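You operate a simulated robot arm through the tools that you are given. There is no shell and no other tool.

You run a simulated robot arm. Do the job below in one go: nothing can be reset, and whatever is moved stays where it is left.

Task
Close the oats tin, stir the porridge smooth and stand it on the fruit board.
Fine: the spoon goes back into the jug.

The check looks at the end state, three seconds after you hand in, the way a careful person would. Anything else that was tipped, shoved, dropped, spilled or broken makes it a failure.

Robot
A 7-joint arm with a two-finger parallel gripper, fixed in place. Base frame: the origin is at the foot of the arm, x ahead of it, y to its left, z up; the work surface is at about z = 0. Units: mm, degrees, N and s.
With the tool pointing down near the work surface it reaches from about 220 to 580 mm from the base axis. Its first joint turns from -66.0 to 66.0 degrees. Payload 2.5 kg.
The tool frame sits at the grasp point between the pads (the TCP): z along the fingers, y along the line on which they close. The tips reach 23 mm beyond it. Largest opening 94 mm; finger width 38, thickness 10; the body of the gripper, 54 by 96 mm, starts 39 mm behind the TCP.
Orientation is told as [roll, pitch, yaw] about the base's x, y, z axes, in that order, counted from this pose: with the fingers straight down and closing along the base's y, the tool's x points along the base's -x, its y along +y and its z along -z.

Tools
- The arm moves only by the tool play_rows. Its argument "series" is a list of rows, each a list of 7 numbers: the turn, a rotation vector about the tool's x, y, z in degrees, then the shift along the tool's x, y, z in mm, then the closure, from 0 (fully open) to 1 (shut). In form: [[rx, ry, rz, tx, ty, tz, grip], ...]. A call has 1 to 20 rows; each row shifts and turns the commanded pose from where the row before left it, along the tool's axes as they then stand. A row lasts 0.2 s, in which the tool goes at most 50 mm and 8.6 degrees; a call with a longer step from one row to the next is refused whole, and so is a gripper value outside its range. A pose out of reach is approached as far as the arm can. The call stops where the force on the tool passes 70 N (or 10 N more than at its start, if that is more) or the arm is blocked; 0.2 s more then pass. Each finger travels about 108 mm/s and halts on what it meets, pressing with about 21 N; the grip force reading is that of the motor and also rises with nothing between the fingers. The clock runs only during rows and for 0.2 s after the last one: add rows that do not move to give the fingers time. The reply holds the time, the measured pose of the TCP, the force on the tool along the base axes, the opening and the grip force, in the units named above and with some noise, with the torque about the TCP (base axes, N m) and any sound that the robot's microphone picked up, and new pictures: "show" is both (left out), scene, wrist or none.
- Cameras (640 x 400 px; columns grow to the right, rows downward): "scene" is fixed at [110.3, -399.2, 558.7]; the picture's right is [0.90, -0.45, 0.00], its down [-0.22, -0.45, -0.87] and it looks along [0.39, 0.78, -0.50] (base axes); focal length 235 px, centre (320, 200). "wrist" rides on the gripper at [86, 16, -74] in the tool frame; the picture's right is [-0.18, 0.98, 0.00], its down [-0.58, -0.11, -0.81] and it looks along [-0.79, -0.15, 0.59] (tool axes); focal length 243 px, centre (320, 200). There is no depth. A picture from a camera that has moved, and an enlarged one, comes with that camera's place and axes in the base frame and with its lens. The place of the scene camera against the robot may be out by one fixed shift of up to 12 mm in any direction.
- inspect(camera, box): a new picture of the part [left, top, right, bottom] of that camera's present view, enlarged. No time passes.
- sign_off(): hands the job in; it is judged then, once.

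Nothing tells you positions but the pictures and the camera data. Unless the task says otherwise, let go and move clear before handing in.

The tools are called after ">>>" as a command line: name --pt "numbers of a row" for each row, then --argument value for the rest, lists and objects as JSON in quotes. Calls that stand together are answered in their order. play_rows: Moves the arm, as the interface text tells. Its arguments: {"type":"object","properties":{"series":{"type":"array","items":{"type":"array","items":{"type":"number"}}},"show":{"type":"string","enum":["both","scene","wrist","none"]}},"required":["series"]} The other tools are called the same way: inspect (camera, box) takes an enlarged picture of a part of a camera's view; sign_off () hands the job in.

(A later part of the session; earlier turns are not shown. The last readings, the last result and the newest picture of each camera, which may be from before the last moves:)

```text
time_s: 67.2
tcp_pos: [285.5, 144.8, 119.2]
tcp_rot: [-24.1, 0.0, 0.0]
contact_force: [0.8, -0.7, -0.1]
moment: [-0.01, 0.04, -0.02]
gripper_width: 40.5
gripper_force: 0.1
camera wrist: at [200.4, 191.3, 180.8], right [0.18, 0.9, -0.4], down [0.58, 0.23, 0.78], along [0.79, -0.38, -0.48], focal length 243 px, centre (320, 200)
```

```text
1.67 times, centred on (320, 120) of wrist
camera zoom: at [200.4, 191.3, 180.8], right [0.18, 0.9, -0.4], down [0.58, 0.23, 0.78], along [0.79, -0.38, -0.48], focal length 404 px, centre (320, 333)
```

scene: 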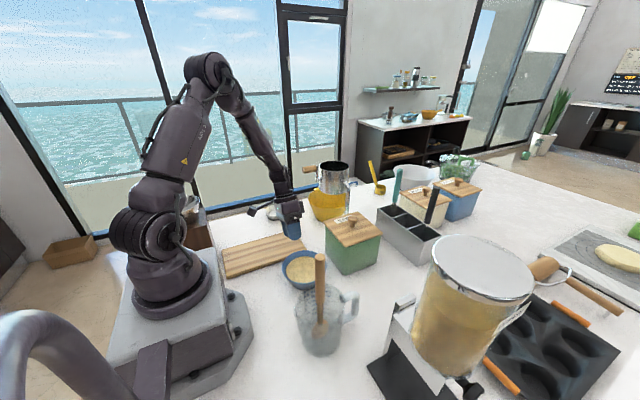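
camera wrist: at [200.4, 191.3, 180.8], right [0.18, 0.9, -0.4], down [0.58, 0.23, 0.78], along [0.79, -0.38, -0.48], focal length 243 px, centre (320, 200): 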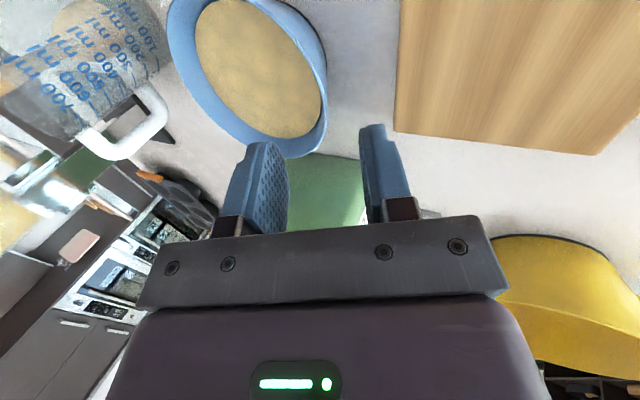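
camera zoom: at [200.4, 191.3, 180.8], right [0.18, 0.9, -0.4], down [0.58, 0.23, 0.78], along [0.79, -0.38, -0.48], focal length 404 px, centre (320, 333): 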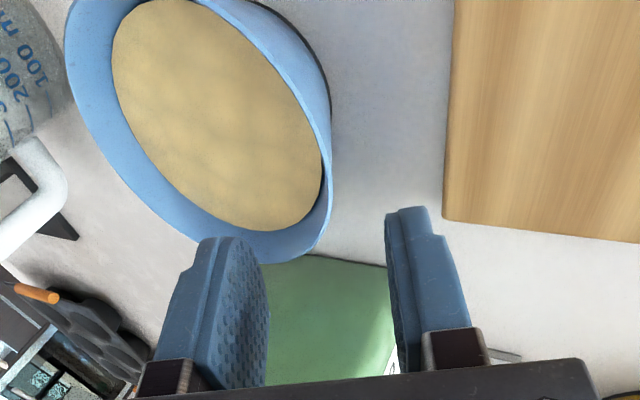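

The rim sits about 3 mm to the +y side of the tool axis and 75–80 mm along it. I'll centre on the wall and advance along the fingers until the tips are just above the rim.

>>> play_rows --pt "0 0 0 -2 3 10 0.57" --pt "0 0 0 0 0 20 0.57" --pt "0 0 0 0 0 15 0.57" --pt "0 0 0 0 0 5 0.57" --pt "0 0 0 0 0 0 0.57"

>>> inspect --camera "scene" --box '[260, 220, 350, 310]'

>>> inspect --camera "wrist" --box '[160, 0, 480, 240]'

```text
time_s: 68.4
tcp_pos: [289.8, 127.4, 72.3]
tcp_rot: [-24.0, 0.0, -0.1]
contact_force: [0.8, -0.1, -0.1]
moment: [0.0, -0.01, 0.01]
gripper_width: 40.5
gripper_force: 0.0
camera wrist: at [203.1, 173.1, 134.0], right [0.18, 0.9, -0.4], down [0.58, 0.23, 0.78], along [0.79, -0.38, -0.48], focal length 243 px, centre (320, 200)
```

scene: 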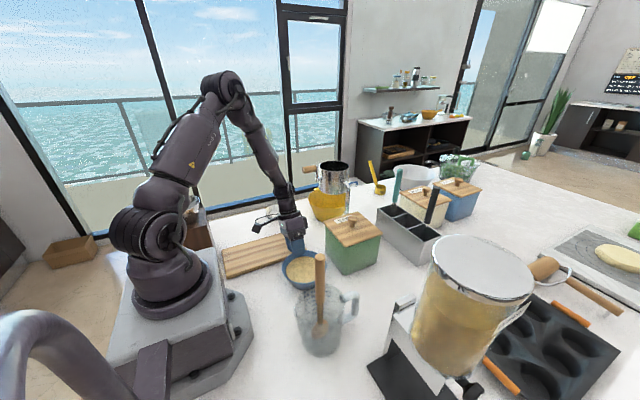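
wrist: 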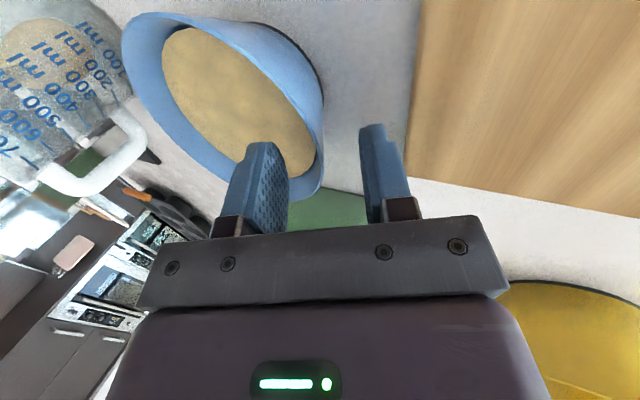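

```text
4.44 times, centred on (305, 265) of scene
camera zoom: at [110.3, -399.2, 558.7], right [0.9, -0.45, 0.0], down [-0.22, -0.45, -0.87], along [0.39, 0.78, -0.5], focal length 1046 px, centre (387, -89)
```

zoom: 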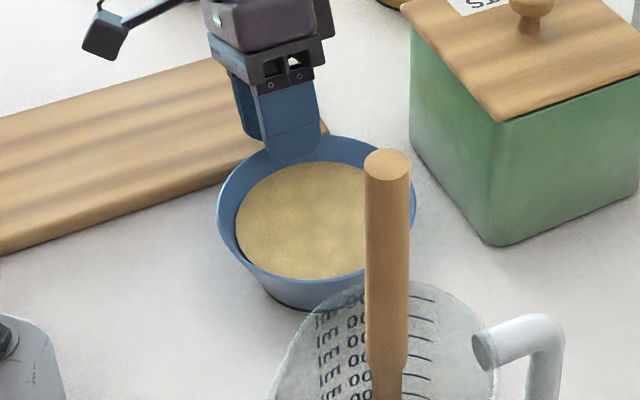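

```text
1.67 times, centred on (320, 120) of wrist
camera zoom: at [203.1, 173.1, 134.0], right [0.18, 0.9, -0.4], down [0.58, 0.23, 0.78], along [0.79, -0.38, -0.48], focal length 404 px, centre (320, 333)
```

zoom: 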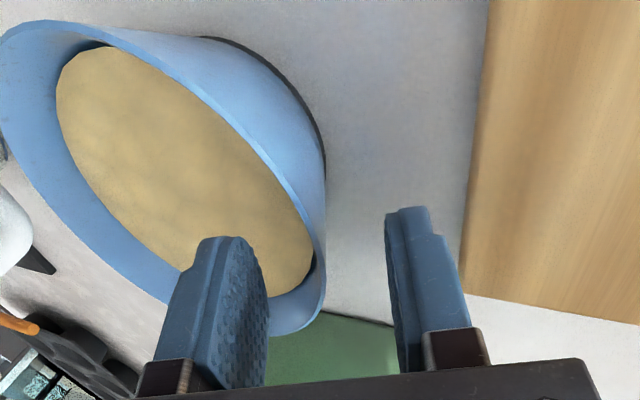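

The rim is now just beyond the fingertips and sits between them. I'll centre another 2.5 mm and advance so the fingers straddle the wall.

>>> play_rows --pt "0 0 0 0 -2.5 4 0.57" --pt "0 0 0 0 0 6 0.57" --pt "0 0 0 0 0 5 0.57" --pt "0 0 0 0 0 0 0.57"

>>> inspect --camera "scene" --box '[260, 220, 350, 310]'

>>> inspect --camera "wrist" --box '[160, 0, 480, 240]'

```text
time_s: 69.4
tcp_pos: [289.4, 119.4, 59.3]
tcp_rot: [-23.9, 0.0, 0.0]
contact_force: [0.0, -0.1, 0.0]
moment: [-0.03, 0.01, 0.03]
gripper_width: 40.6
gripper_force: 0.1
camera wrist: at [202.8, 165.0, 121.4], right [0.18, 0.9, -0.4], down [0.58, 0.23, 0.78], along [0.79, -0.38, -0.48], focal length 243 px, centre (320, 200)
```

scene: 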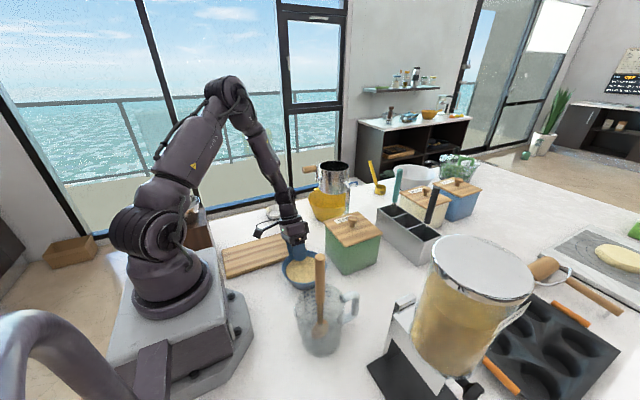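
wrist: 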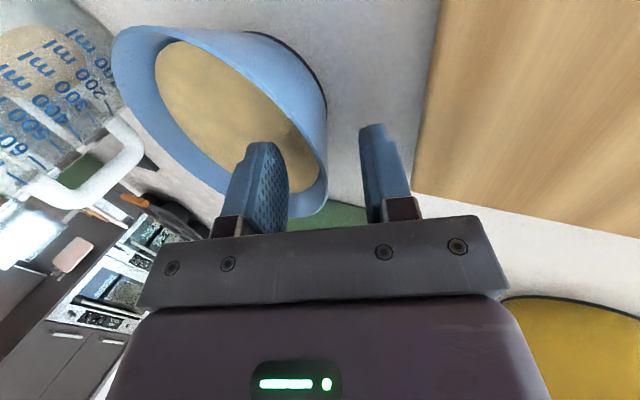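

```text
4.44 times, centred on (305, 265) of scene
camera zoom: at [110.3, -399.2, 558.7], right [0.9, -0.45, 0.0], down [-0.22, -0.45, -0.87], along [0.39, 0.78, -0.5], focal length 1046 px, centre (387, -89)
```

zoom: 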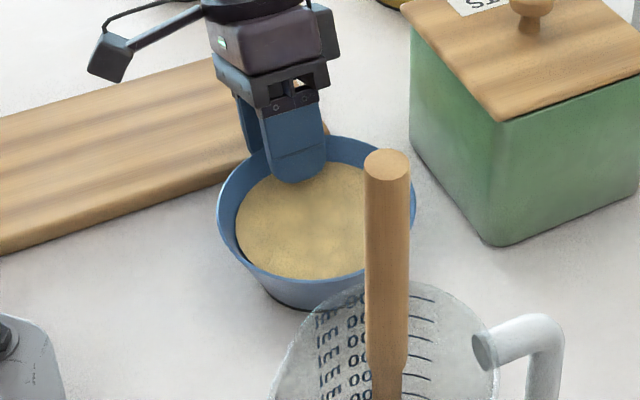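

```text
1.67 times, centred on (320, 120) of wrist
camera zoom: at [202.8, 165.0, 121.4], right [0.18, 0.9, -0.4], down [0.58, 0.23, 0.78], along [0.79, -0.38, -0.48], focal length 404 px, centre (320, 333)
```

zoom: 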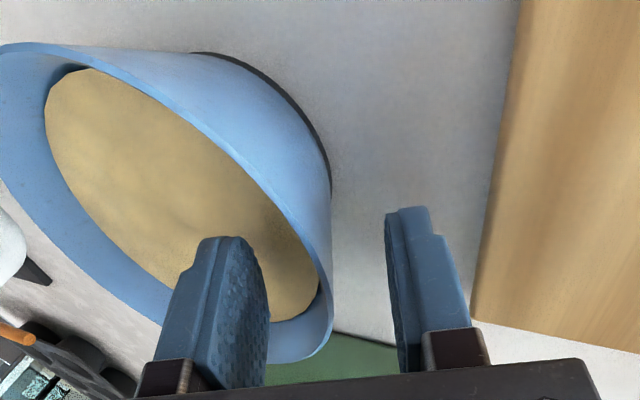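

The fingers straddle the wall with about 13 mm overlap. I'll go 4 mm deeper and close, then check before lifting.

>>> play_rows --pt "0 0 0 0 0 4 0.57" --pt "0 0 0 0 0 0 0.65" --pt "0 0 0 0 0 0 0.75" --pt "0 0 0 0 0 0 0.85" --pt "0 0 0 0 0 0 0.95" --pt "0 0 0 0 0 0 1" --pt "0 0 0 0 0 0 1" --pt "0 0 0 0 0 0 1"

>>> inspect --camera "scene" --box '[260, 220, 350, 310]'

>>> inspect --camera "wrist" --box '[160, 0, 480, 240]'

```text
time_s: 71.2
tcp_pos: [288.5, 116.7, 55.8]
tcp_rot: [-24.1, 0.0, -0.1]
contact_force: [0.7, -3.8, 7.7]
moment: [-0.39, -0.3, -0.06]
gripper_width: 6.8
gripper_force: 20.8
camera wrist: at [202.8, 162.7, 117.9], right [0.19, 0.9, -0.4], down [0.58, 0.23, 0.78], along [0.79, -0.38, -0.48], focal length 243 px, centre (320, 200)
```

scene: 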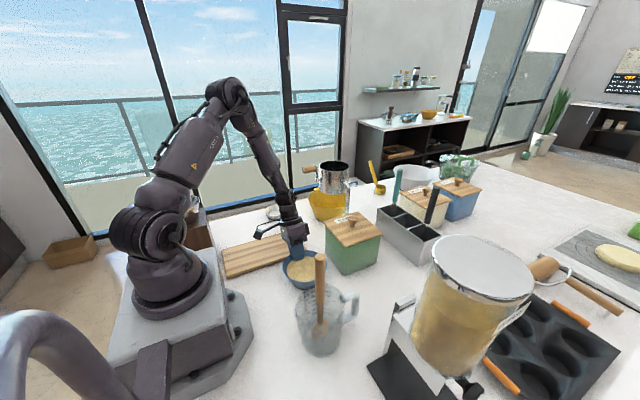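
wrist: 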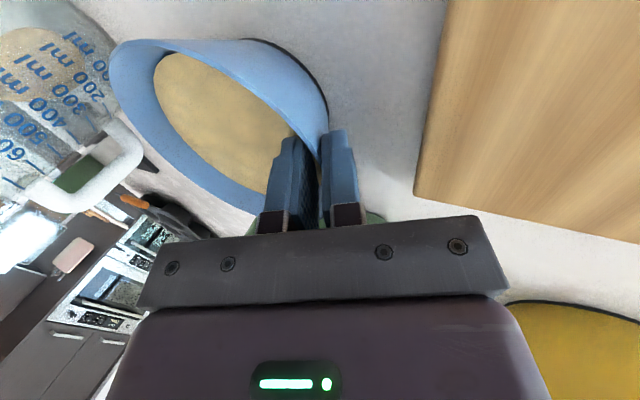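

```text
4.44 times, centred on (305, 265) of scene
camera zoom: at [110.3, -399.2, 558.7], right [0.9, -0.45, 0.0], down [-0.22, -0.45, -0.87], along [0.39, 0.78, -0.5], focal length 1046 px, centre (387, -89)
```

zoom: 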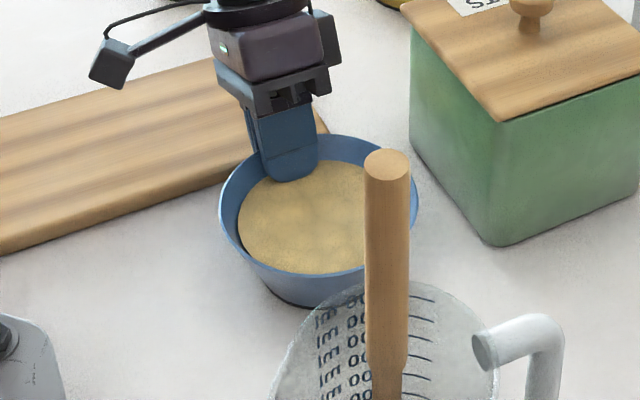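

```text
1.67 times, centred on (320, 120) of wrist
camera zoom: at [202.8, 162.7, 117.9], right [0.19, 0.9, -0.4], down [0.58, 0.23, 0.78], along [0.79, -0.38, -0.48], focal length 404 px, centre (320, 333)
```

zoom: 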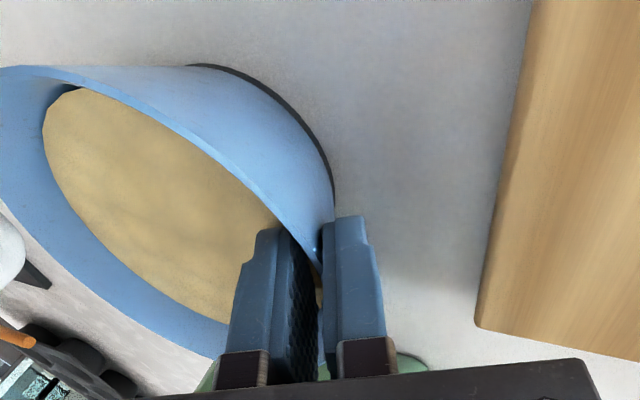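

The grip holds (6.8 mm). The bowl's far side has risen about 2° because the wall is slightly steeper than my tilt, so I'll rotate the tool back 2° to settle the base flat, then check.

>>> play_rows --pt "-0.7 0 0 0 0 0 1" --pt "-0.7 0 0 0 0 0 1" --pt "-0.7 0 0 0 0 0 1" --pt "0 0 0 0 0 0 1" --show "none"

>>> inspect --camera "scene" --box '[260, 220, 350, 310]'

```text
time_s: 72.2
tcp_pos: [290.3, 117.8, 56.0]
tcp_rot: [-21.9, 0.0, -0.1]
contact_force: [-2.9, -5.5, 11.0]
moment: [-0.59, -0.28, -0.21]
gripper_width: 7.5
gripper_force: 21.0
```

```text
4.44 times, centred on (305, 265) of scene
camera zoom: at [110.3, -399.2, 558.7], right [0.9, -0.45, 0.0], down [-0.22, -0.45, -0.87], along [0.39, 0.78, -0.5], focal length 1046 px, centre (387, -89)
```

zoom: 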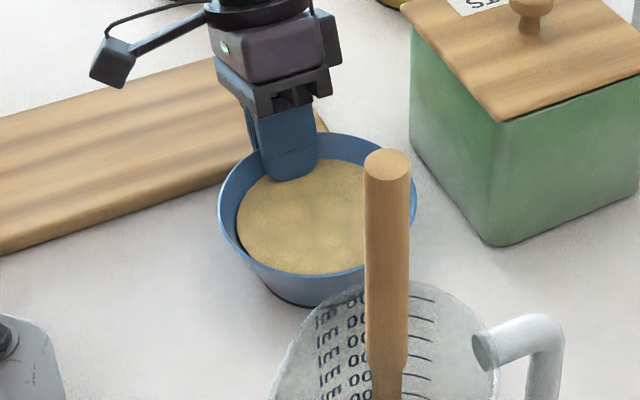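

The tool is still pressing the bowl down a little. I'll lift vertically a few millimetres so it hangs free, then judge its level.

>>> play_rows --pt "0 0 0 0 -0.75 -1.85 1" --pt "0 0 0 0 -1.5 -3.7 1" --pt "0 0 0 0 -1.9 -4.6 1" --pt "0 0 0 0 0 0 1" --pt "0 0 0 0 0 0 1"

>>> inspect --camera "scene" --box '[260, 220, 350, 310]'

>>> inspect --camera "wrist" --box '[160, 0, 480, 240]'

```text
time_s: 73.4
tcp_pos: [290.3, 116.8, 66.1]
tcp_rot: [-21.9, 0.0, 0.0]
contact_force: [0.1, 0.3, -3.8]
moment: [0.18, 0.01, -0.01]
gripper_width: 6.2
gripper_force: 20.7
camera wrist: at [203.3, 161.1, 130.3], right [0.18, 0.91, -0.37], down [0.58, 0.2, 0.79], along [0.79, -0.36, -0.49], focal length 243 px, centre (320, 200)
```

scene: 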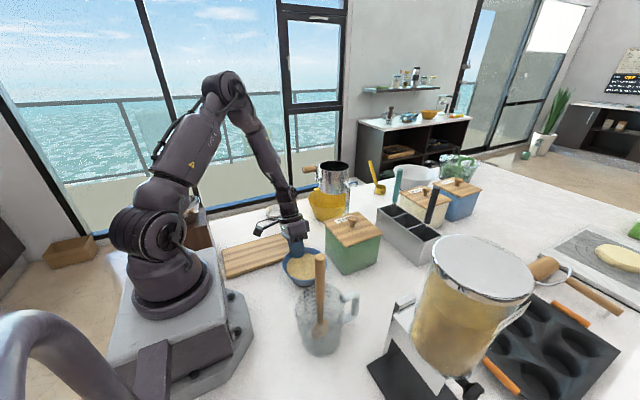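
wrist: 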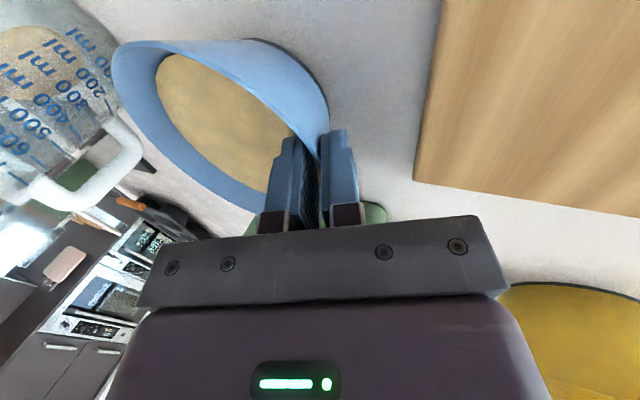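

```text
4.44 times, centred on (305, 265) of scene
camera zoom: at [110.4, -399.2, 558.7], right [0.9, -0.45, 0.0], down [-0.22, -0.45, -0.87], along [0.39, 0.78, -0.5], focal length 1046 px, centre (387, -89)
```

zoom: 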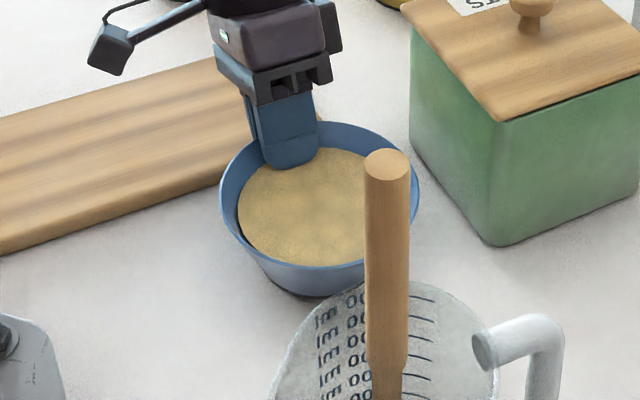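

```text
1.67 times, centred on (320, 120) of wrist
camera zoom: at [203.3, 161.1, 130.3], right [0.18, 0.91, -0.37], down [0.58, 0.2, 0.79], along [0.79, -0.36, -0.49], focal length 404 px, centre (320, 333)
```

zoom: 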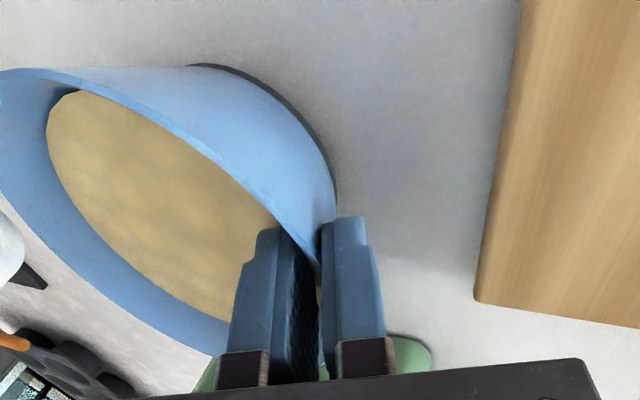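

The bowl hangs level: the rim ellipse has the same proportions as before, the weight is 3.8 N, and there is no slip. I'll raise it and carry it slowly over the board.

>>> play_rows --pt "0 0 0 0 -2 -5 1" --pt "0 0 0 0 -3.75 -9.3 1" --pt "0 0 0 0 -3.75 -9.3 1" --pt "0 0 0 0 -3.75 -9.3 1" --pt "0 0 0 0 -1.9 -4.6 1" --pt "0 0 0 1.3 3.8 -1.5 1" --pt "0 0 0 2.6 7.7 -3.1 1" --pt "0 0 0 4 11.5 -4.6 1" --pt "0 0 0 5.3 15.4 -6.2 1" --pt "0 0 0 5.3 15.4 -6.2 1" --pt "0 0 0 5.3 15.4 -6.2 1" --pt "0 0 0 5.3 15.4 -6.2 1" --pt "0 0 0 5.3 15.4 -6.2 1" --pt "0 0 0 5.3 15.4 -6.2 1" --pt "0 0 0 5.3 15.4 -6.2 1" --pt "0 0 0 4 11.5 -4.6 1" --pt "0 0 0 2.6 7.7 -3.1 1" --pt "0 0 0 1.3 3.8 -1.5 1" --pt "0 0 0 0 0 0 1" --pt "0 0 0 0 0 0 1"

>>> inspect --camera "scene" --box '[200, 190, 340, 310]'

>>> inspect --camera "wrist" --box '[100, 0, 480, 240]'

```text
time_s: 77.6
tcp_pos: [236.5, 283.8, 106.8]
tcp_rot: [-21.9, -0.1, -0.1]
contact_force: [-0.1, 0.9, -3.3]
moment: [0.18, -0.01, 0.02]
gripper_width: 6.4
gripper_force: 20.6
camera wrist: at [150.4, 327.1, 170.8], right [0.18, 0.91, -0.37], down [0.58, 0.2, 0.79], along [0.79, -0.36, -0.49], focal length 243 px, centre (320, 200)
```

scene: 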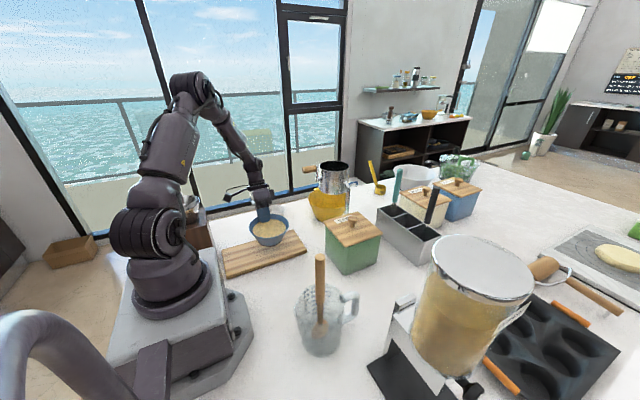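
wrist: 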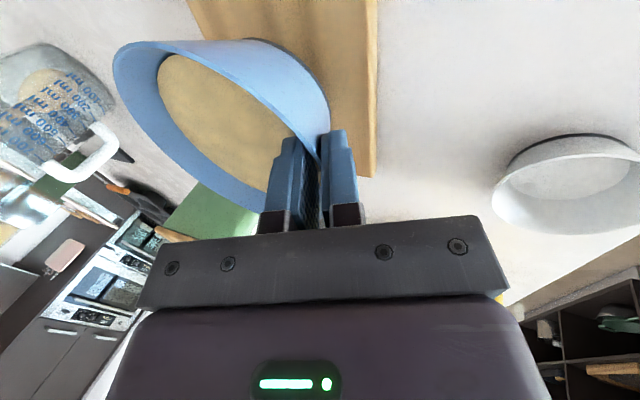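

```text
3.33 times, centred on (270, 250) of scene
camera zoom: at [110.4, -399.1, 558.7], right [0.9, -0.45, 0.0], down [-0.22, -0.45, -0.87], along [0.39, 0.78, -0.5], focal length 784 px, centre (487, 33)
```

zoom: 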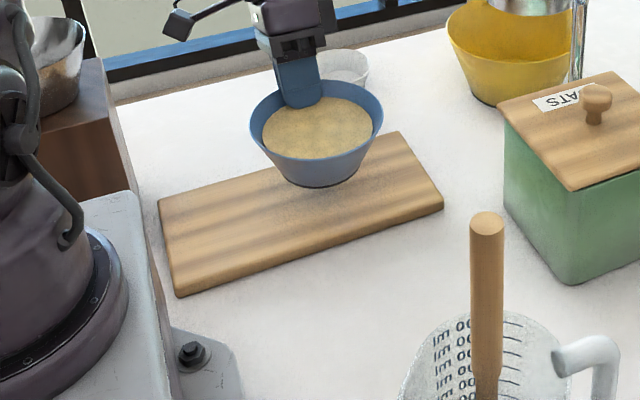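

```text
1.67 times, centred on (290, 120) of wrist
camera zoom: at [150.4, 327.1, 170.8], right [0.18, 0.91, -0.37], down [0.58, 0.2, 0.79], along [0.79, -0.36, -0.49], focal length 404 px, centre (370, 333)
```

zoom: 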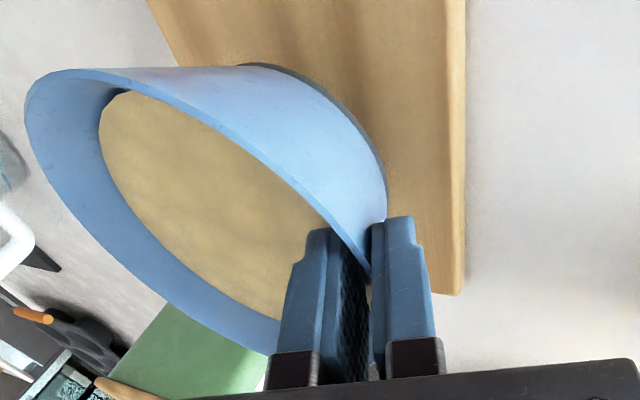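

The bowl is level over the middle of the board. I'll lower it most of the way, then in small steps until the board carries its weight.

>>> play_rows --pt "0 0 0 0 1.9 4.6 1" --pt "0 0 0 0 3 7.4 1" --pt "0 0 0 0 3 7.4 1" --pt "0 0 0 0 1.5 3.7 1" --pt "0 0 0 0 0.75 1.85 1" --pt "0 0 0 0 0 0 1"

>>> inspect --camera "scene" --box '[200, 190, 340, 310]'

```text
time_s: 79.0
tcp_pos: [235.3, 283.4, 80.0]
tcp_rot: [-22.0, 0.0, -0.1]
contact_force: [0.6, -0.8, -3.7]
moment: [0.16, 0.01, 0.01]
gripper_width: 6.5
gripper_force: 21.2
camera wrist: at [149.7, 326.9, 143.6], right [0.18, 0.91, -0.37], down [0.58, 0.2, 0.79], along [0.79, -0.36, -0.49], focal length 243 px, centre (320, 200)
```

scene: 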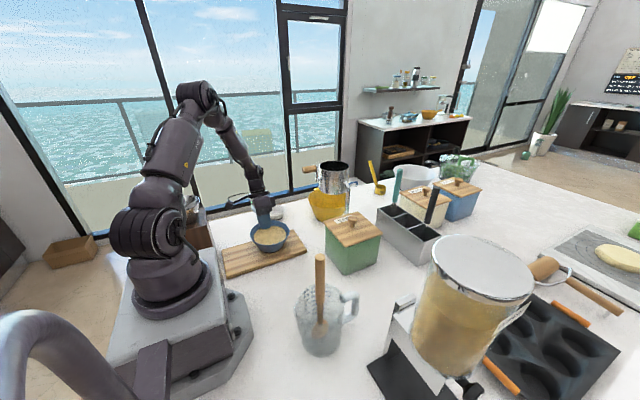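
wrist: 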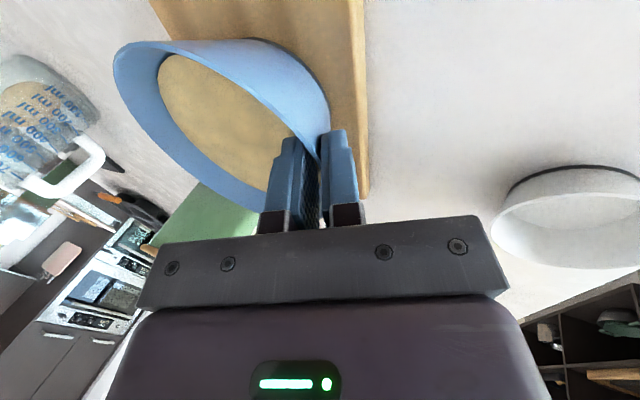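

```text
3.33 times, centred on (270, 250) of scene
camera zoom: at [110.4, -399.1, 558.7], right [0.9, -0.45, 0.0], down [-0.22, -0.45, -0.87], along [0.39, 0.78, -0.5], focal length 784 px, centre (487, 33)
```

zoom: 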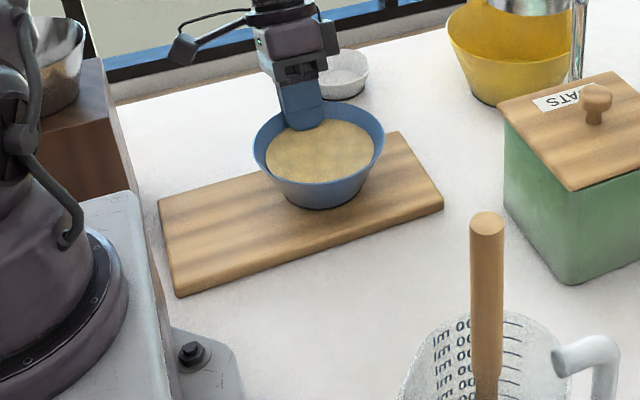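

>>> play_rows --pt "0 0 0 0 1.1 2.8 1" --pt "0 0 0 0 0.75 1.85 1" --pt "0 0 0 0 0 0 1" --show "none"

>>> play_rows --pt "0 0 0 0 0.56 1.4 1" --pt "0 0 0 0 0 0 1" --show "none"

>>> inspect --camera "scene" --box '[220, 210, 320, 290]'

```text
time_s: 79.8
tcp_pos: [236.8, 283.3, 74.3]
tcp_rot: [-21.9, 0.1, 0.1]
contact_force: [-0.2, 2.0, 2.0]
moment: [-0.09, -0.12, 0.03]
gripper_width: 6.4
gripper_force: 20.9
```

```text
time_s: 80.4
tcp_pos: [237.2, 283.3, 73.8]
tcp_rot: [-21.8, 0.0, 0.0]
contact_force: [-0.2, 4.3, 6.2]
moment: [-0.3, -0.25, 0.08]
gripper_width: 6.2
gripper_force: 20.9
```

```text
5.00 times, centred on (270, 250) of scene
camera zoom: at [110.3, -399.2, 558.7], right [0.9, -0.45, 0.0], down [-0.22, -0.45, -0.87], along [0.39, 0.78, -0.5], focal length 1177 px, centre (570, -50)
```

zoom: 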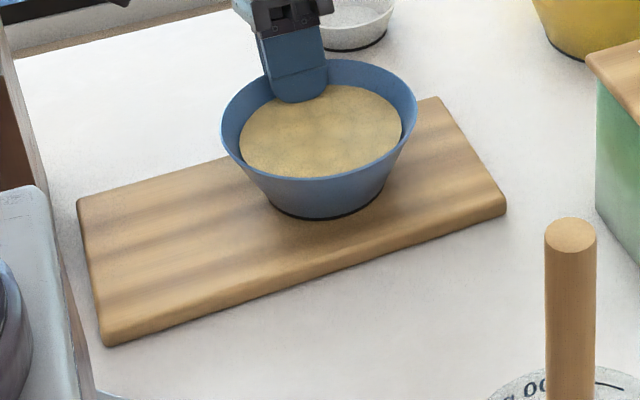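

The board has taken the weight. I'll ease up 1 mm, then open slowly.

>>> play_rows --pt "0 0 0 0 -0.35 -0.85 1" --pt "0 0 0 0 0 0 1" --pt "0 0 0 0 0 0 0.92" --pt "0 0 0 0 0 0 0.9" --pt "0 0 0 0 0 0 0.87" --pt "0 0 0 0 0 0 0.83" --pt "0 0 0 0 0 0 0.78" --pt "0 0 0 0 0 0 0.73" --pt "0 0 0 0 0 0 0.73"

>>> inspect --camera "scene" --box '[220, 210, 320, 290]'

>>> inspect --camera "wrist" --box '[100, 0, 480, 240]'

```text
time_s: 82.4
tcp_pos: [235.7, 283.8, 74.2]
tcp_rot: [-21.9, 0.0, 0.0]
contact_force: [0.5, 0.2, -0.5]
moment: [-0.03, 0.01, 0.01]
gripper_width: 25.7
gripper_force: 0.0
camera wrist: at [150.0, 326.8, 138.3], right [0.18, 0.91, -0.37], down [0.58, 0.2, 0.79], along [0.79, -0.36, -0.49], focal length 243 px, centre (320, 200)
```

scene: 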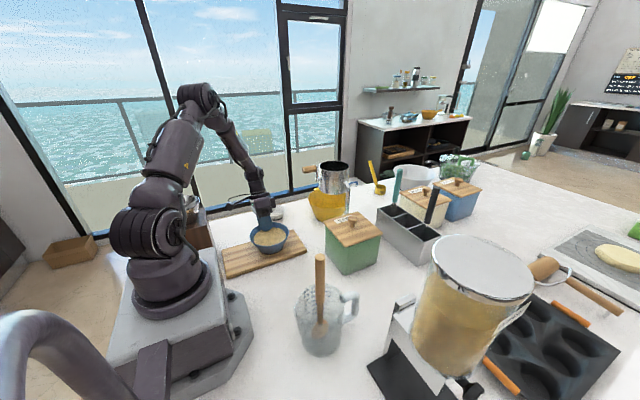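
wrist: 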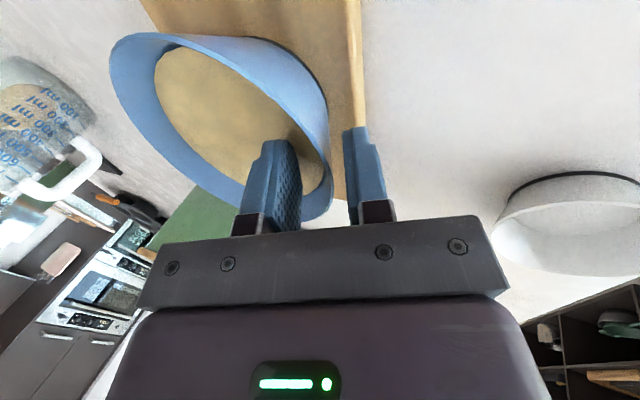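

```text
5.00 times, centred on (270, 250) of scene
camera zoom: at [110.3, -399.2, 558.7], right [0.9, -0.45, 0.0], down [-0.22, -0.45, -0.87], along [0.39, 0.78, -0.5], focal length 1177 px, centre (570, -50)
```

zoom: 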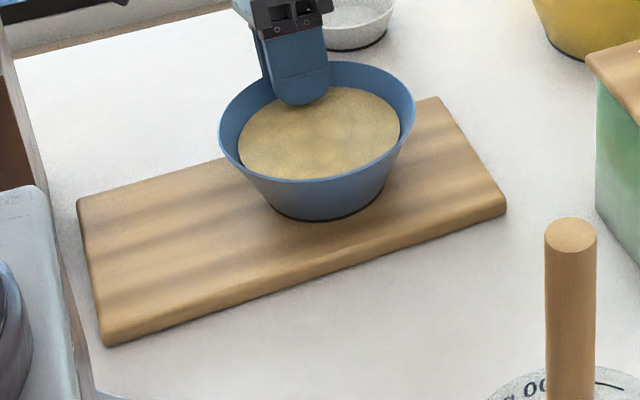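

```text
1.67 times, centred on (290, 120) of wrist
camera zoom: at [150.0, 326.8, 138.3], right [0.18, 0.91, -0.37], down [0.58, 0.2, 0.79], along [0.79, -0.36, -0.49], focal length 404 px, centre (370, 333)
```

zoom: 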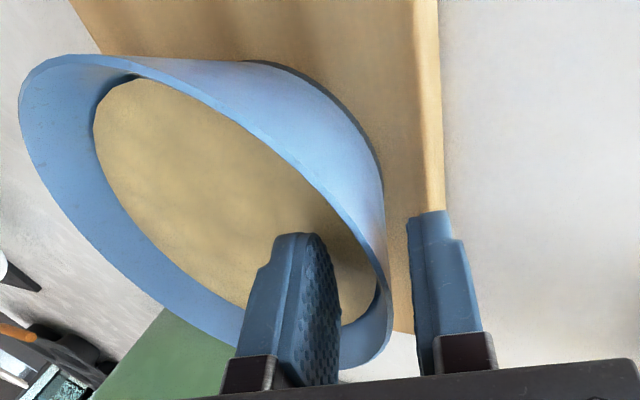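

The bowl stands on the board on its own. I'll back the fingers off along their own axis, then rise clear.

>>> play_rows --pt "0 0 0 0 0 -6 0.73" --pt "0 0 0 0 0 -12 0.73" --pt "0 0 0 0 0 -25 0.73" --pt "0 0 0 0 0 -35 0.73" --pt "0 0 0 0 0 -40 0.73" --pt "-8 0 0 0 0 -20 0.6" --pt "-8 0 0 0 0 0 0.5" --pt "-6 0 0 0 0 0 0.3" --pt "0 0 0 -10 0 -40 0.3" --pt "0 0 0 -30 0 -35 0.3" --pt "0 0 0 -30 0 -30 0.3" --pt "0 0 0 0 0 0 0.3"

>>> inspect --camera "scene" --box '[200, 190, 420, 370]'

>>> inspect --camera "scene" --box '[220, 210, 320, 290]'

```text
time_s: 85.0
tcp_pos: [308.0, 337.8, 308.4]
tcp_rot: [0.1, 0.0, 0.0]
contact_force: [0.8, -0.8, -0.9]
moment: [-0.02, -0.02, -0.01]
gripper_width: 65.8
gripper_force: 0.1
camera wrist: at [221.3, 352.8, 383.2], right [0.18, 0.98, 0.0], down [0.58, -0.11, 0.81], along [0.79, -0.15, -0.59], focal length 243 px, centre (320, 200)
```

scene: 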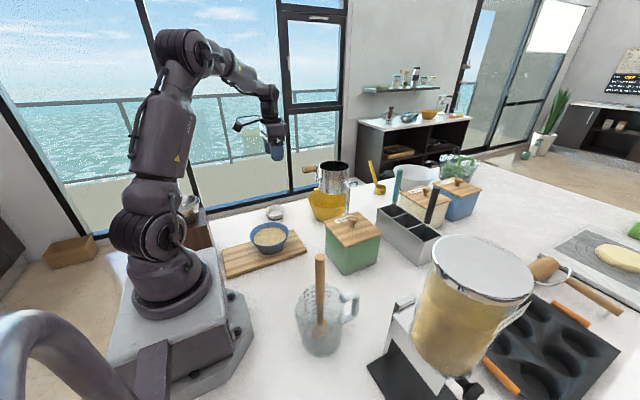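
wrist: 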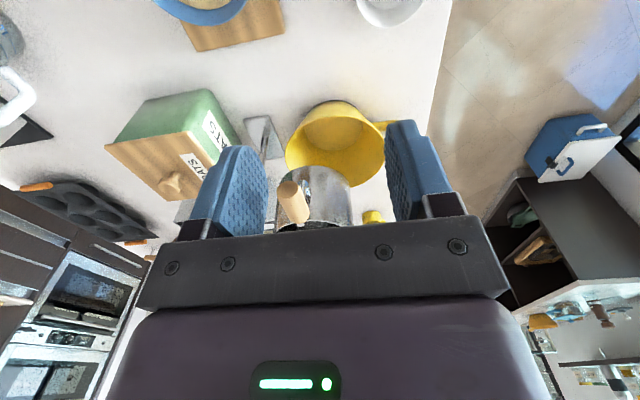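

```text
2.22 times, centred on (310, 280) of scene
camera zoom: at [110.3, -399.2, 558.7], right [0.9, -0.45, 0.0], down [-0.22, -0.45, -0.87], along [0.39, 0.78, -0.5], focal length 523 px, centre (342, 22)
```

zoom: 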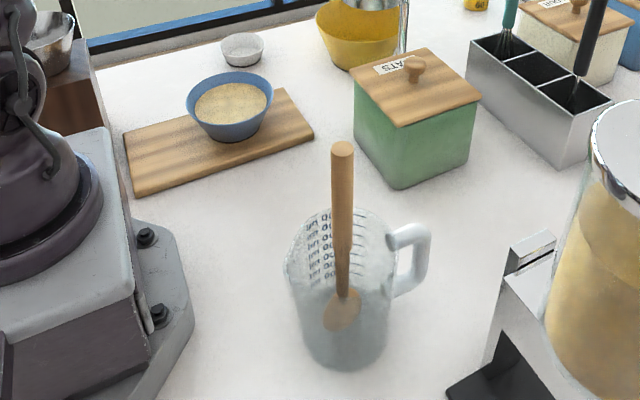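

```text
5.00 times, centred on (270, 250) of scene
camera zoom: at [110.3, -399.2, 558.7], right [0.9, -0.45, 0.0], down [-0.22, -0.45, -0.87], along [0.39, 0.78, -0.5], focal length 1177 px, centre (570, -50)
```

zoom: 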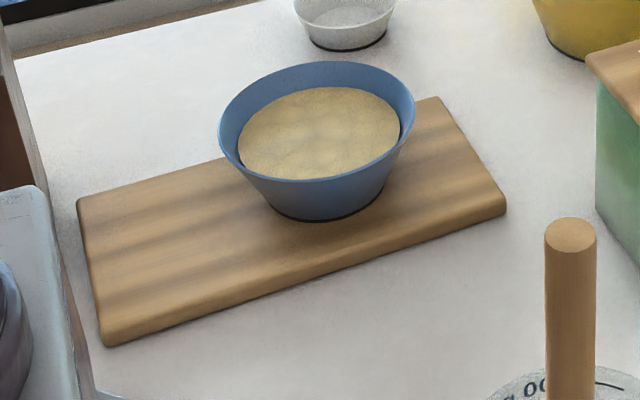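

The bowl stands level on the board and the spoon is in the jug. I'll take one last close look at the lid seating and the rest of the table.

>>> inspect --camera "wrist" --box '[90, 70, 290, 220]'

>>> inspect --camera "scene" --box '[310, 195, 400, 285]'

>>> inspect --camera "wrist" --box '[120, 0, 320, 100]'

```text
2.67 times, centred on (190, 145) of wrist
camera zoom: at [221.3, 352.8, 383.2], right [0.18, 0.98, 0.0], down [0.58, -0.11, 0.81], along [0.79, -0.15, -0.59], focal length 647 px, centre (667, 347)
```

zoom: 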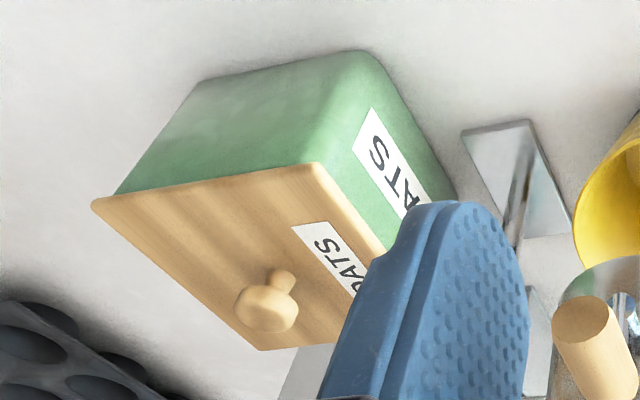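

```text
4.44 times, centred on (355, 240) of scene
camera zoom: at [110.3, -399.2, 558.7], right [0.9, -0.45, 0.0], down [-0.22, -0.45, -0.87], along [0.39, 0.78, -0.5], focal length 1046 px, centre (164, 22)
```

zoom: 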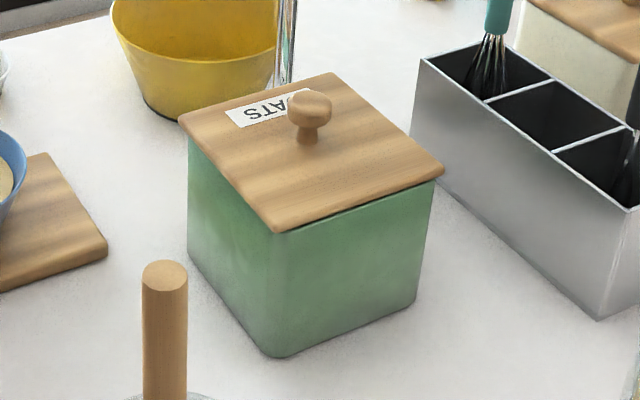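

```text
3.20 times, centred on (220, 50) of wrist
camera zoom: at [221.3, 352.8, 383.2], right [0.18, 0.98, 0.0], down [0.58, -0.11, 0.81], along [0.79, -0.15, -0.59], focal length 776 px, centre (640, 680)
```

zoom: 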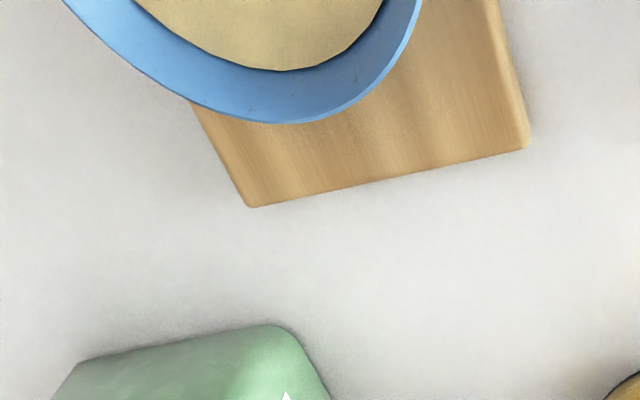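

The lid's right edge shows a thin dark line, so I'll zoom in to see whether it is a shadow or a gap, and compare it with the flour tin.

>>> inspect --camera "scene" --box '[320, 225, 384, 265]'

>>> inspect --camera "scene" --box '[394, 180, 490, 240]'

>>> inspect --camera "wrist" --box '[100, 110, 220, 190]'

```text
10.00 times, centred on (352, 245) of scene
camera zoom: at [110.3, -399.2, 558.7], right [0.9, -0.45, 0.0], down [-0.22, -0.45, -0.87], along [0.39, 0.78, -0.5], focal length 2354 px, centre (0, -250)
```

zoom: 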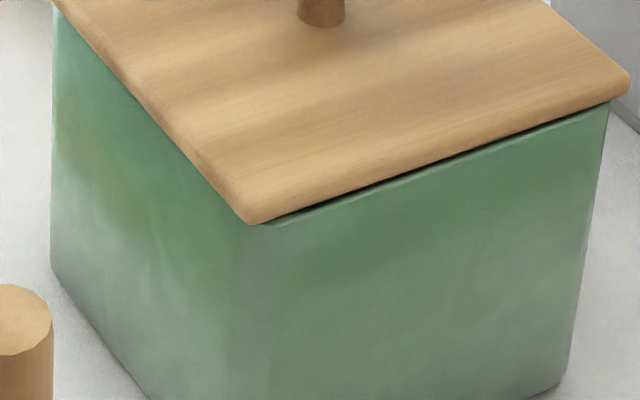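

```text
6.67 times, centred on (442, 210) of scene
camera zoom: at [110.3, -399.2, 558.7], right [0.9, -0.45, 0.0], down [-0.22, -0.45, -0.87], along [0.39, 0.78, -0.5], focal length 1569 px, centre (-493, 133)
```

zoom: 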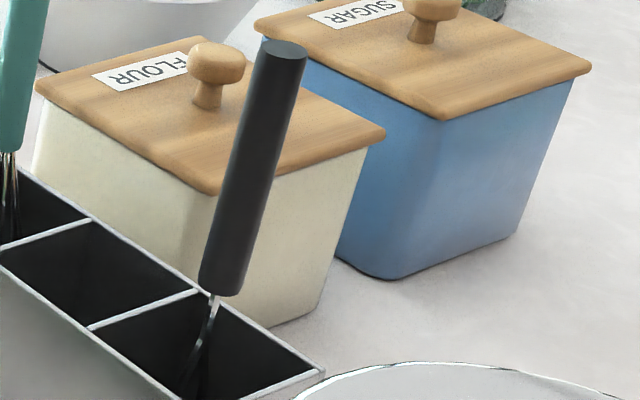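

```text
5.00 times, centred on (160, 150) of wrist
camera zoom: at [221.3, 352.8, 383.2], right [0.18, 0.98, 0.0], down [0.58, -0.11, 0.81], along [0.79, -0.15, -0.59], focal length 1213 px, centre (1120, 450)
```

zoom: 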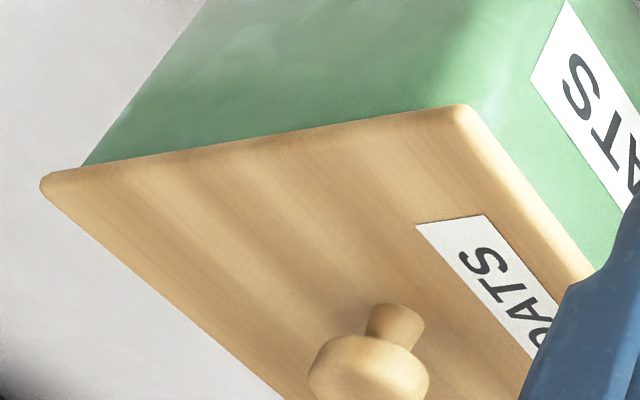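

A hairline gap shows along the lid's front edge, unlike on the flour and sugar tins, so the lid may not be fully pressed home. I'll go back over the knob with closed fingers and press it down gently.

>>> play_rows --pt "0 0 0 -8 -14 0 0.6" --pt "0 0 0 -16.6 -29 0 1" --pt "0 0 0 -16.6 -29 0 1" --pt "0 0 0 -16.6 -29 0 1" --pt "0 0 0 -16.6 -29 0 1" --pt "0 0 0 -16.6 -29 10 1" --pt "0 0 0 -16.6 -29 10 1" --pt "0 0 0 -16.6 -29 10 1" --pt "0 0 0 -16.6 -29 10 1" --pt "0 0 0 -8.6 -15 10 1" --pt "0 0 0 0 0 0 1"

>>> inspect --camera "wrist" --box '[200, 0, 440, 150]'

>>> inspect --camera "scene" --box '[310, 185, 400, 285]'

```text
time_s: 87.4
tcp_pos: [455.6, 73.0, 256.2]
tcp_rot: [0.2, 0.0, 0.0]
contact_force: [-0.8, 0.6, 0.5]
moment: [-0.04, -0.03, -0.01]
gripper_width: 0.0
gripper_force: 20.9
camera wrist: at [369.6, 90.1, 331.5], right [0.18, 0.98, 0.0], down [0.58, -0.11, 0.81], along [0.79, -0.15, -0.59], focal length 243 px, centre (320, 200)
```

scene: 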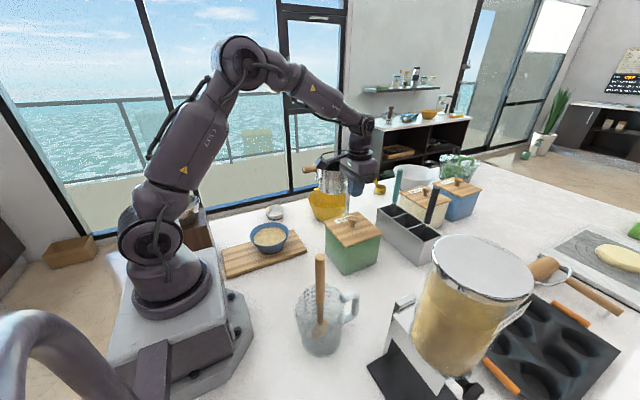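
wrist: 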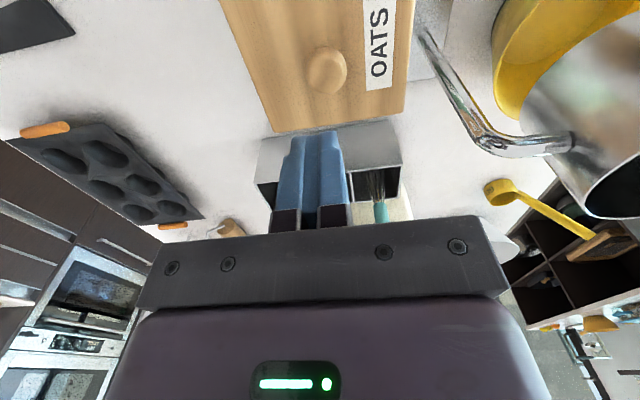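

```text
2.67 times, centred on (320, 75) of wrist
camera zoom: at [369.6, 90.1, 331.5], right [0.18, 0.98, 0.0], down [0.58, -0.11, 0.81], along [0.79, -0.15, -0.59], focal length 647 px, centre (320, 533)
```

zoom: 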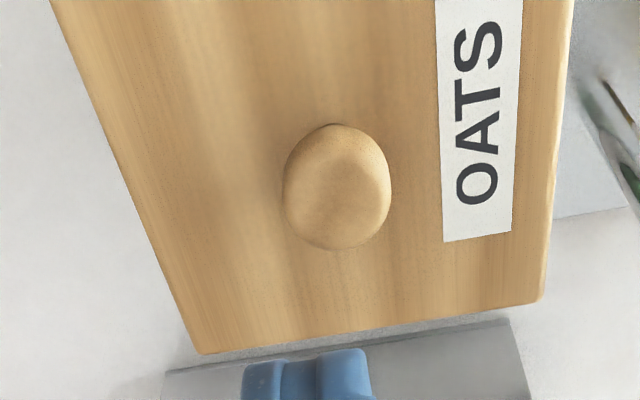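

```text
4.00 times, centred on (355, 235) of scene
camera zoom: at [110.3, -399.2, 558.7], right [0.9, -0.45, 0.0], down [-0.22, -0.45, -0.87], along [0.39, 0.78, -0.5], focal length 941 px, centre (180, 60)
```

zoom: 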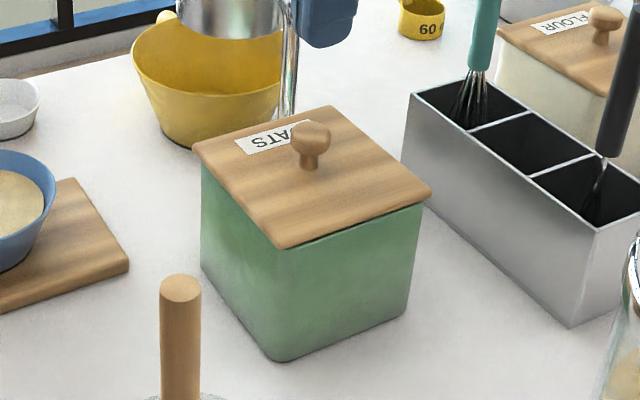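

The knob is at about (455, 78). I'll lower onto it, then press in small steps while reading the force.

>>> play_rows --pt "0 0 0 0 4.5 15 1" --pt "0 0 0 0 0 25 1" --pt "0 0 0 0 0 18 1" --pt "0 0 0 0 0 4 1" --pt "0 0 0 0 0 2 1" --pt "0 0 0 0 0 0 1" --show "none"

>>> inspect --camera "scene" --box '[310, 185, 400, 285]'

```text
time_s: 88.8
tcp_pos: [454.9, 78.5, 192.7]
tcp_rot: [0.1, 0.0, -0.1]
contact_force: [-0.1, -0.6, -0.2]
moment: [-0.01, 0.03, 0.0]
gripper_width: 0.0
gripper_force: 20.8
```

```text
4.00 times, centred on (355, 235) of scene
camera zoom: at [110.3, -399.2, 558.7], right [0.9, -0.45, 0.0], down [-0.22, -0.45, -0.87], along [0.39, 0.78, -0.5], focal length 941 px, centre (180, 60)
```

zoom: 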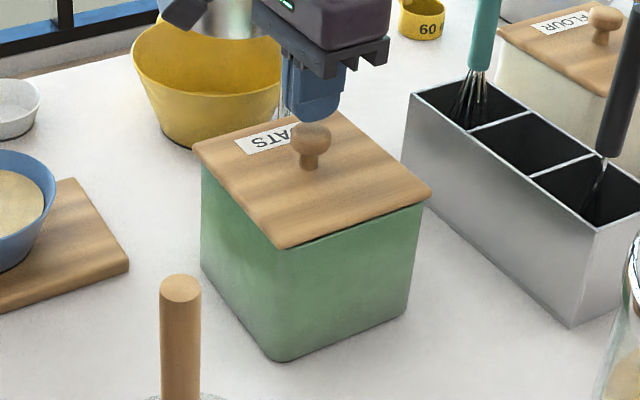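

>>> play_rows --pt "0 0 0 0 0 2 1" --pt "0 0 0 0 0 2 1" --pt "0 0 0 0 0 0 1" --show "none"

>>> play_rows --pt "0 0 0 0 0 1.5 1" --pt "0 0 0 0 0 0 1" --show "none"

```text
time_s: 89.6
tcp_pos: [455.3, 78.1, 188.6]
tcp_rot: [0.1, 0.0, -0.1]
contact_force: [-0.3, 0.6, -0.2]
moment: [-0.03, -0.02, -0.01]
gripper_width: 0.0
gripper_force: 21.2
```

```text
time_s: 90.2
tcp_pos: [455.9, 78.2, 187.3]
tcp_rot: [0.1, 0.0, 0.0]
contact_force: [0.3, 0.0, -0.2]
moment: [0.0, 0.0, -0.02]
gripper_width: 0.1
gripper_force: 20.8
```

>>> play_rows --pt "0 0 0 0 0 1.5 1" --pt "0 0 0 0 0 0 1" --show "none"

>>> play_rows --pt "0 0 0 0 0 1.5 1" --pt "0 0 0 0 0 0 1" --show "none"

>>> play_rows --pt "0 0 0 0 0 1.5 1" --pt "0 0 0 0 0 0 1" --show "none"

```text
time_s: 90.8
tcp_pos: [455.2, 78.8, 187.0]
tcp_rot: [0.1, 0.0, -0.1]
contact_force: [-0.2, 0.0, 0.0]
moment: [0.01, -0.03, 0.02]
gripper_width: 0.1
gripper_force: 21.0
```

```text
time_s: 91.4
tcp_pos: [455.9, 78.2, 185.3]
tcp_rot: [0.1, 0.0, 0.0]
contact_force: [-0.3, 0.2, 0.0]
moment: [0.01, 0.0, -0.03]
gripper_width: 0.0
gripper_force: 20.9
```

```text
time_s: 92.0
tcp_pos: [455.9, 78.6, 182.2]
tcp_rot: [0.0, 0.0, 0.0]
contact_force: [-0.4, 0.0, -0.1]
moment: [0.03, -0.01, 0.01]
gripper_width: 0.0
gripper_force: 20.7
```

>>> play_rows --pt "0 0 0 0 0 1.5 1" --pt "0 0 0 0 0 0 1" --show "none"

>>> play_rows --pt "0 0 0 0 0 1.5 1" --pt "0 0 0 0 0 0 1" --show "none"

>>> inspect --camera "scene" --box '[320, 205, 384, 265]'

```text
time_s: 92.6
tcp_pos: [457.3, 78.3, 180.0]
tcp_rot: [0.1, 0.1, 0.1]
contact_force: [0.0, -0.1, -0.1]
moment: [-0.01, -0.01, -0.04]
gripper_width: 0.1
gripper_force: 21.3
```

```text
time_s: 93.2
tcp_pos: [454.7, 78.3, 180.1]
tcp_rot: [0.2, 0.0, 0.1]
contact_force: [0.8, 1.1, -0.1]
moment: [0.01, 0.0, 0.0]
gripper_width: 0.0
gripper_force: 20.8
```

```text
6.67 times, centred on (352, 235) of scene
camera zoom: at [110.3, -399.2, 558.7], right [0.9, -0.45, 0.0], down [-0.22, -0.45, -0.87], along [0.39, 0.78, -0.5], focal length 1569 px, centre (107, -33)
```

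zoom: 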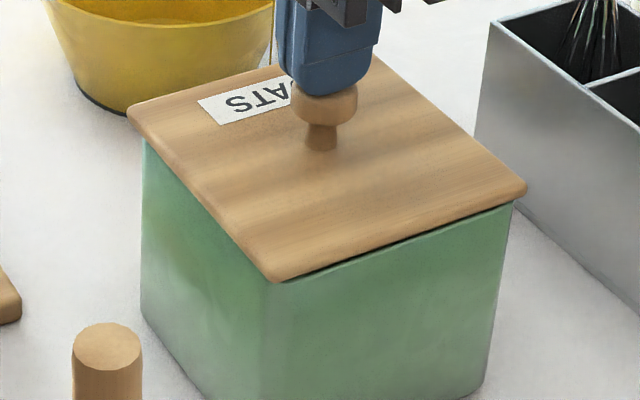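

>>> play_rows --pt "0 0 0 0 0 1.5 1" --pt "0 0 0 0 0 0 1" --show "none"

>>> play_rows --pt "0 0 0 0 0 1.5 1" --pt "0 0 0 0 0 0 1" --show "none"

```text
time_s: 93.8
tcp_pos: [455.8, 79.0, 179.1]
tcp_rot: [0.1, -0.1, 0.1]
contact_force: [-6.2, -1.4, 11.9]
moment: [-0.05, 0.19, 0.0]
gripper_width: 0.0
gripper_force: 20.7
```

```text
time_s: 94.4
tcp_pos: [456.2, 78.7, 178.1]
tcp_rot: [0.1, -0.1, -0.1]
contact_force: [-17.2, -4.5, 37.5]
moment: [-0.11, 0.53, 0.03]
gripper_width: 0.1
gripper_force: 21.1
```

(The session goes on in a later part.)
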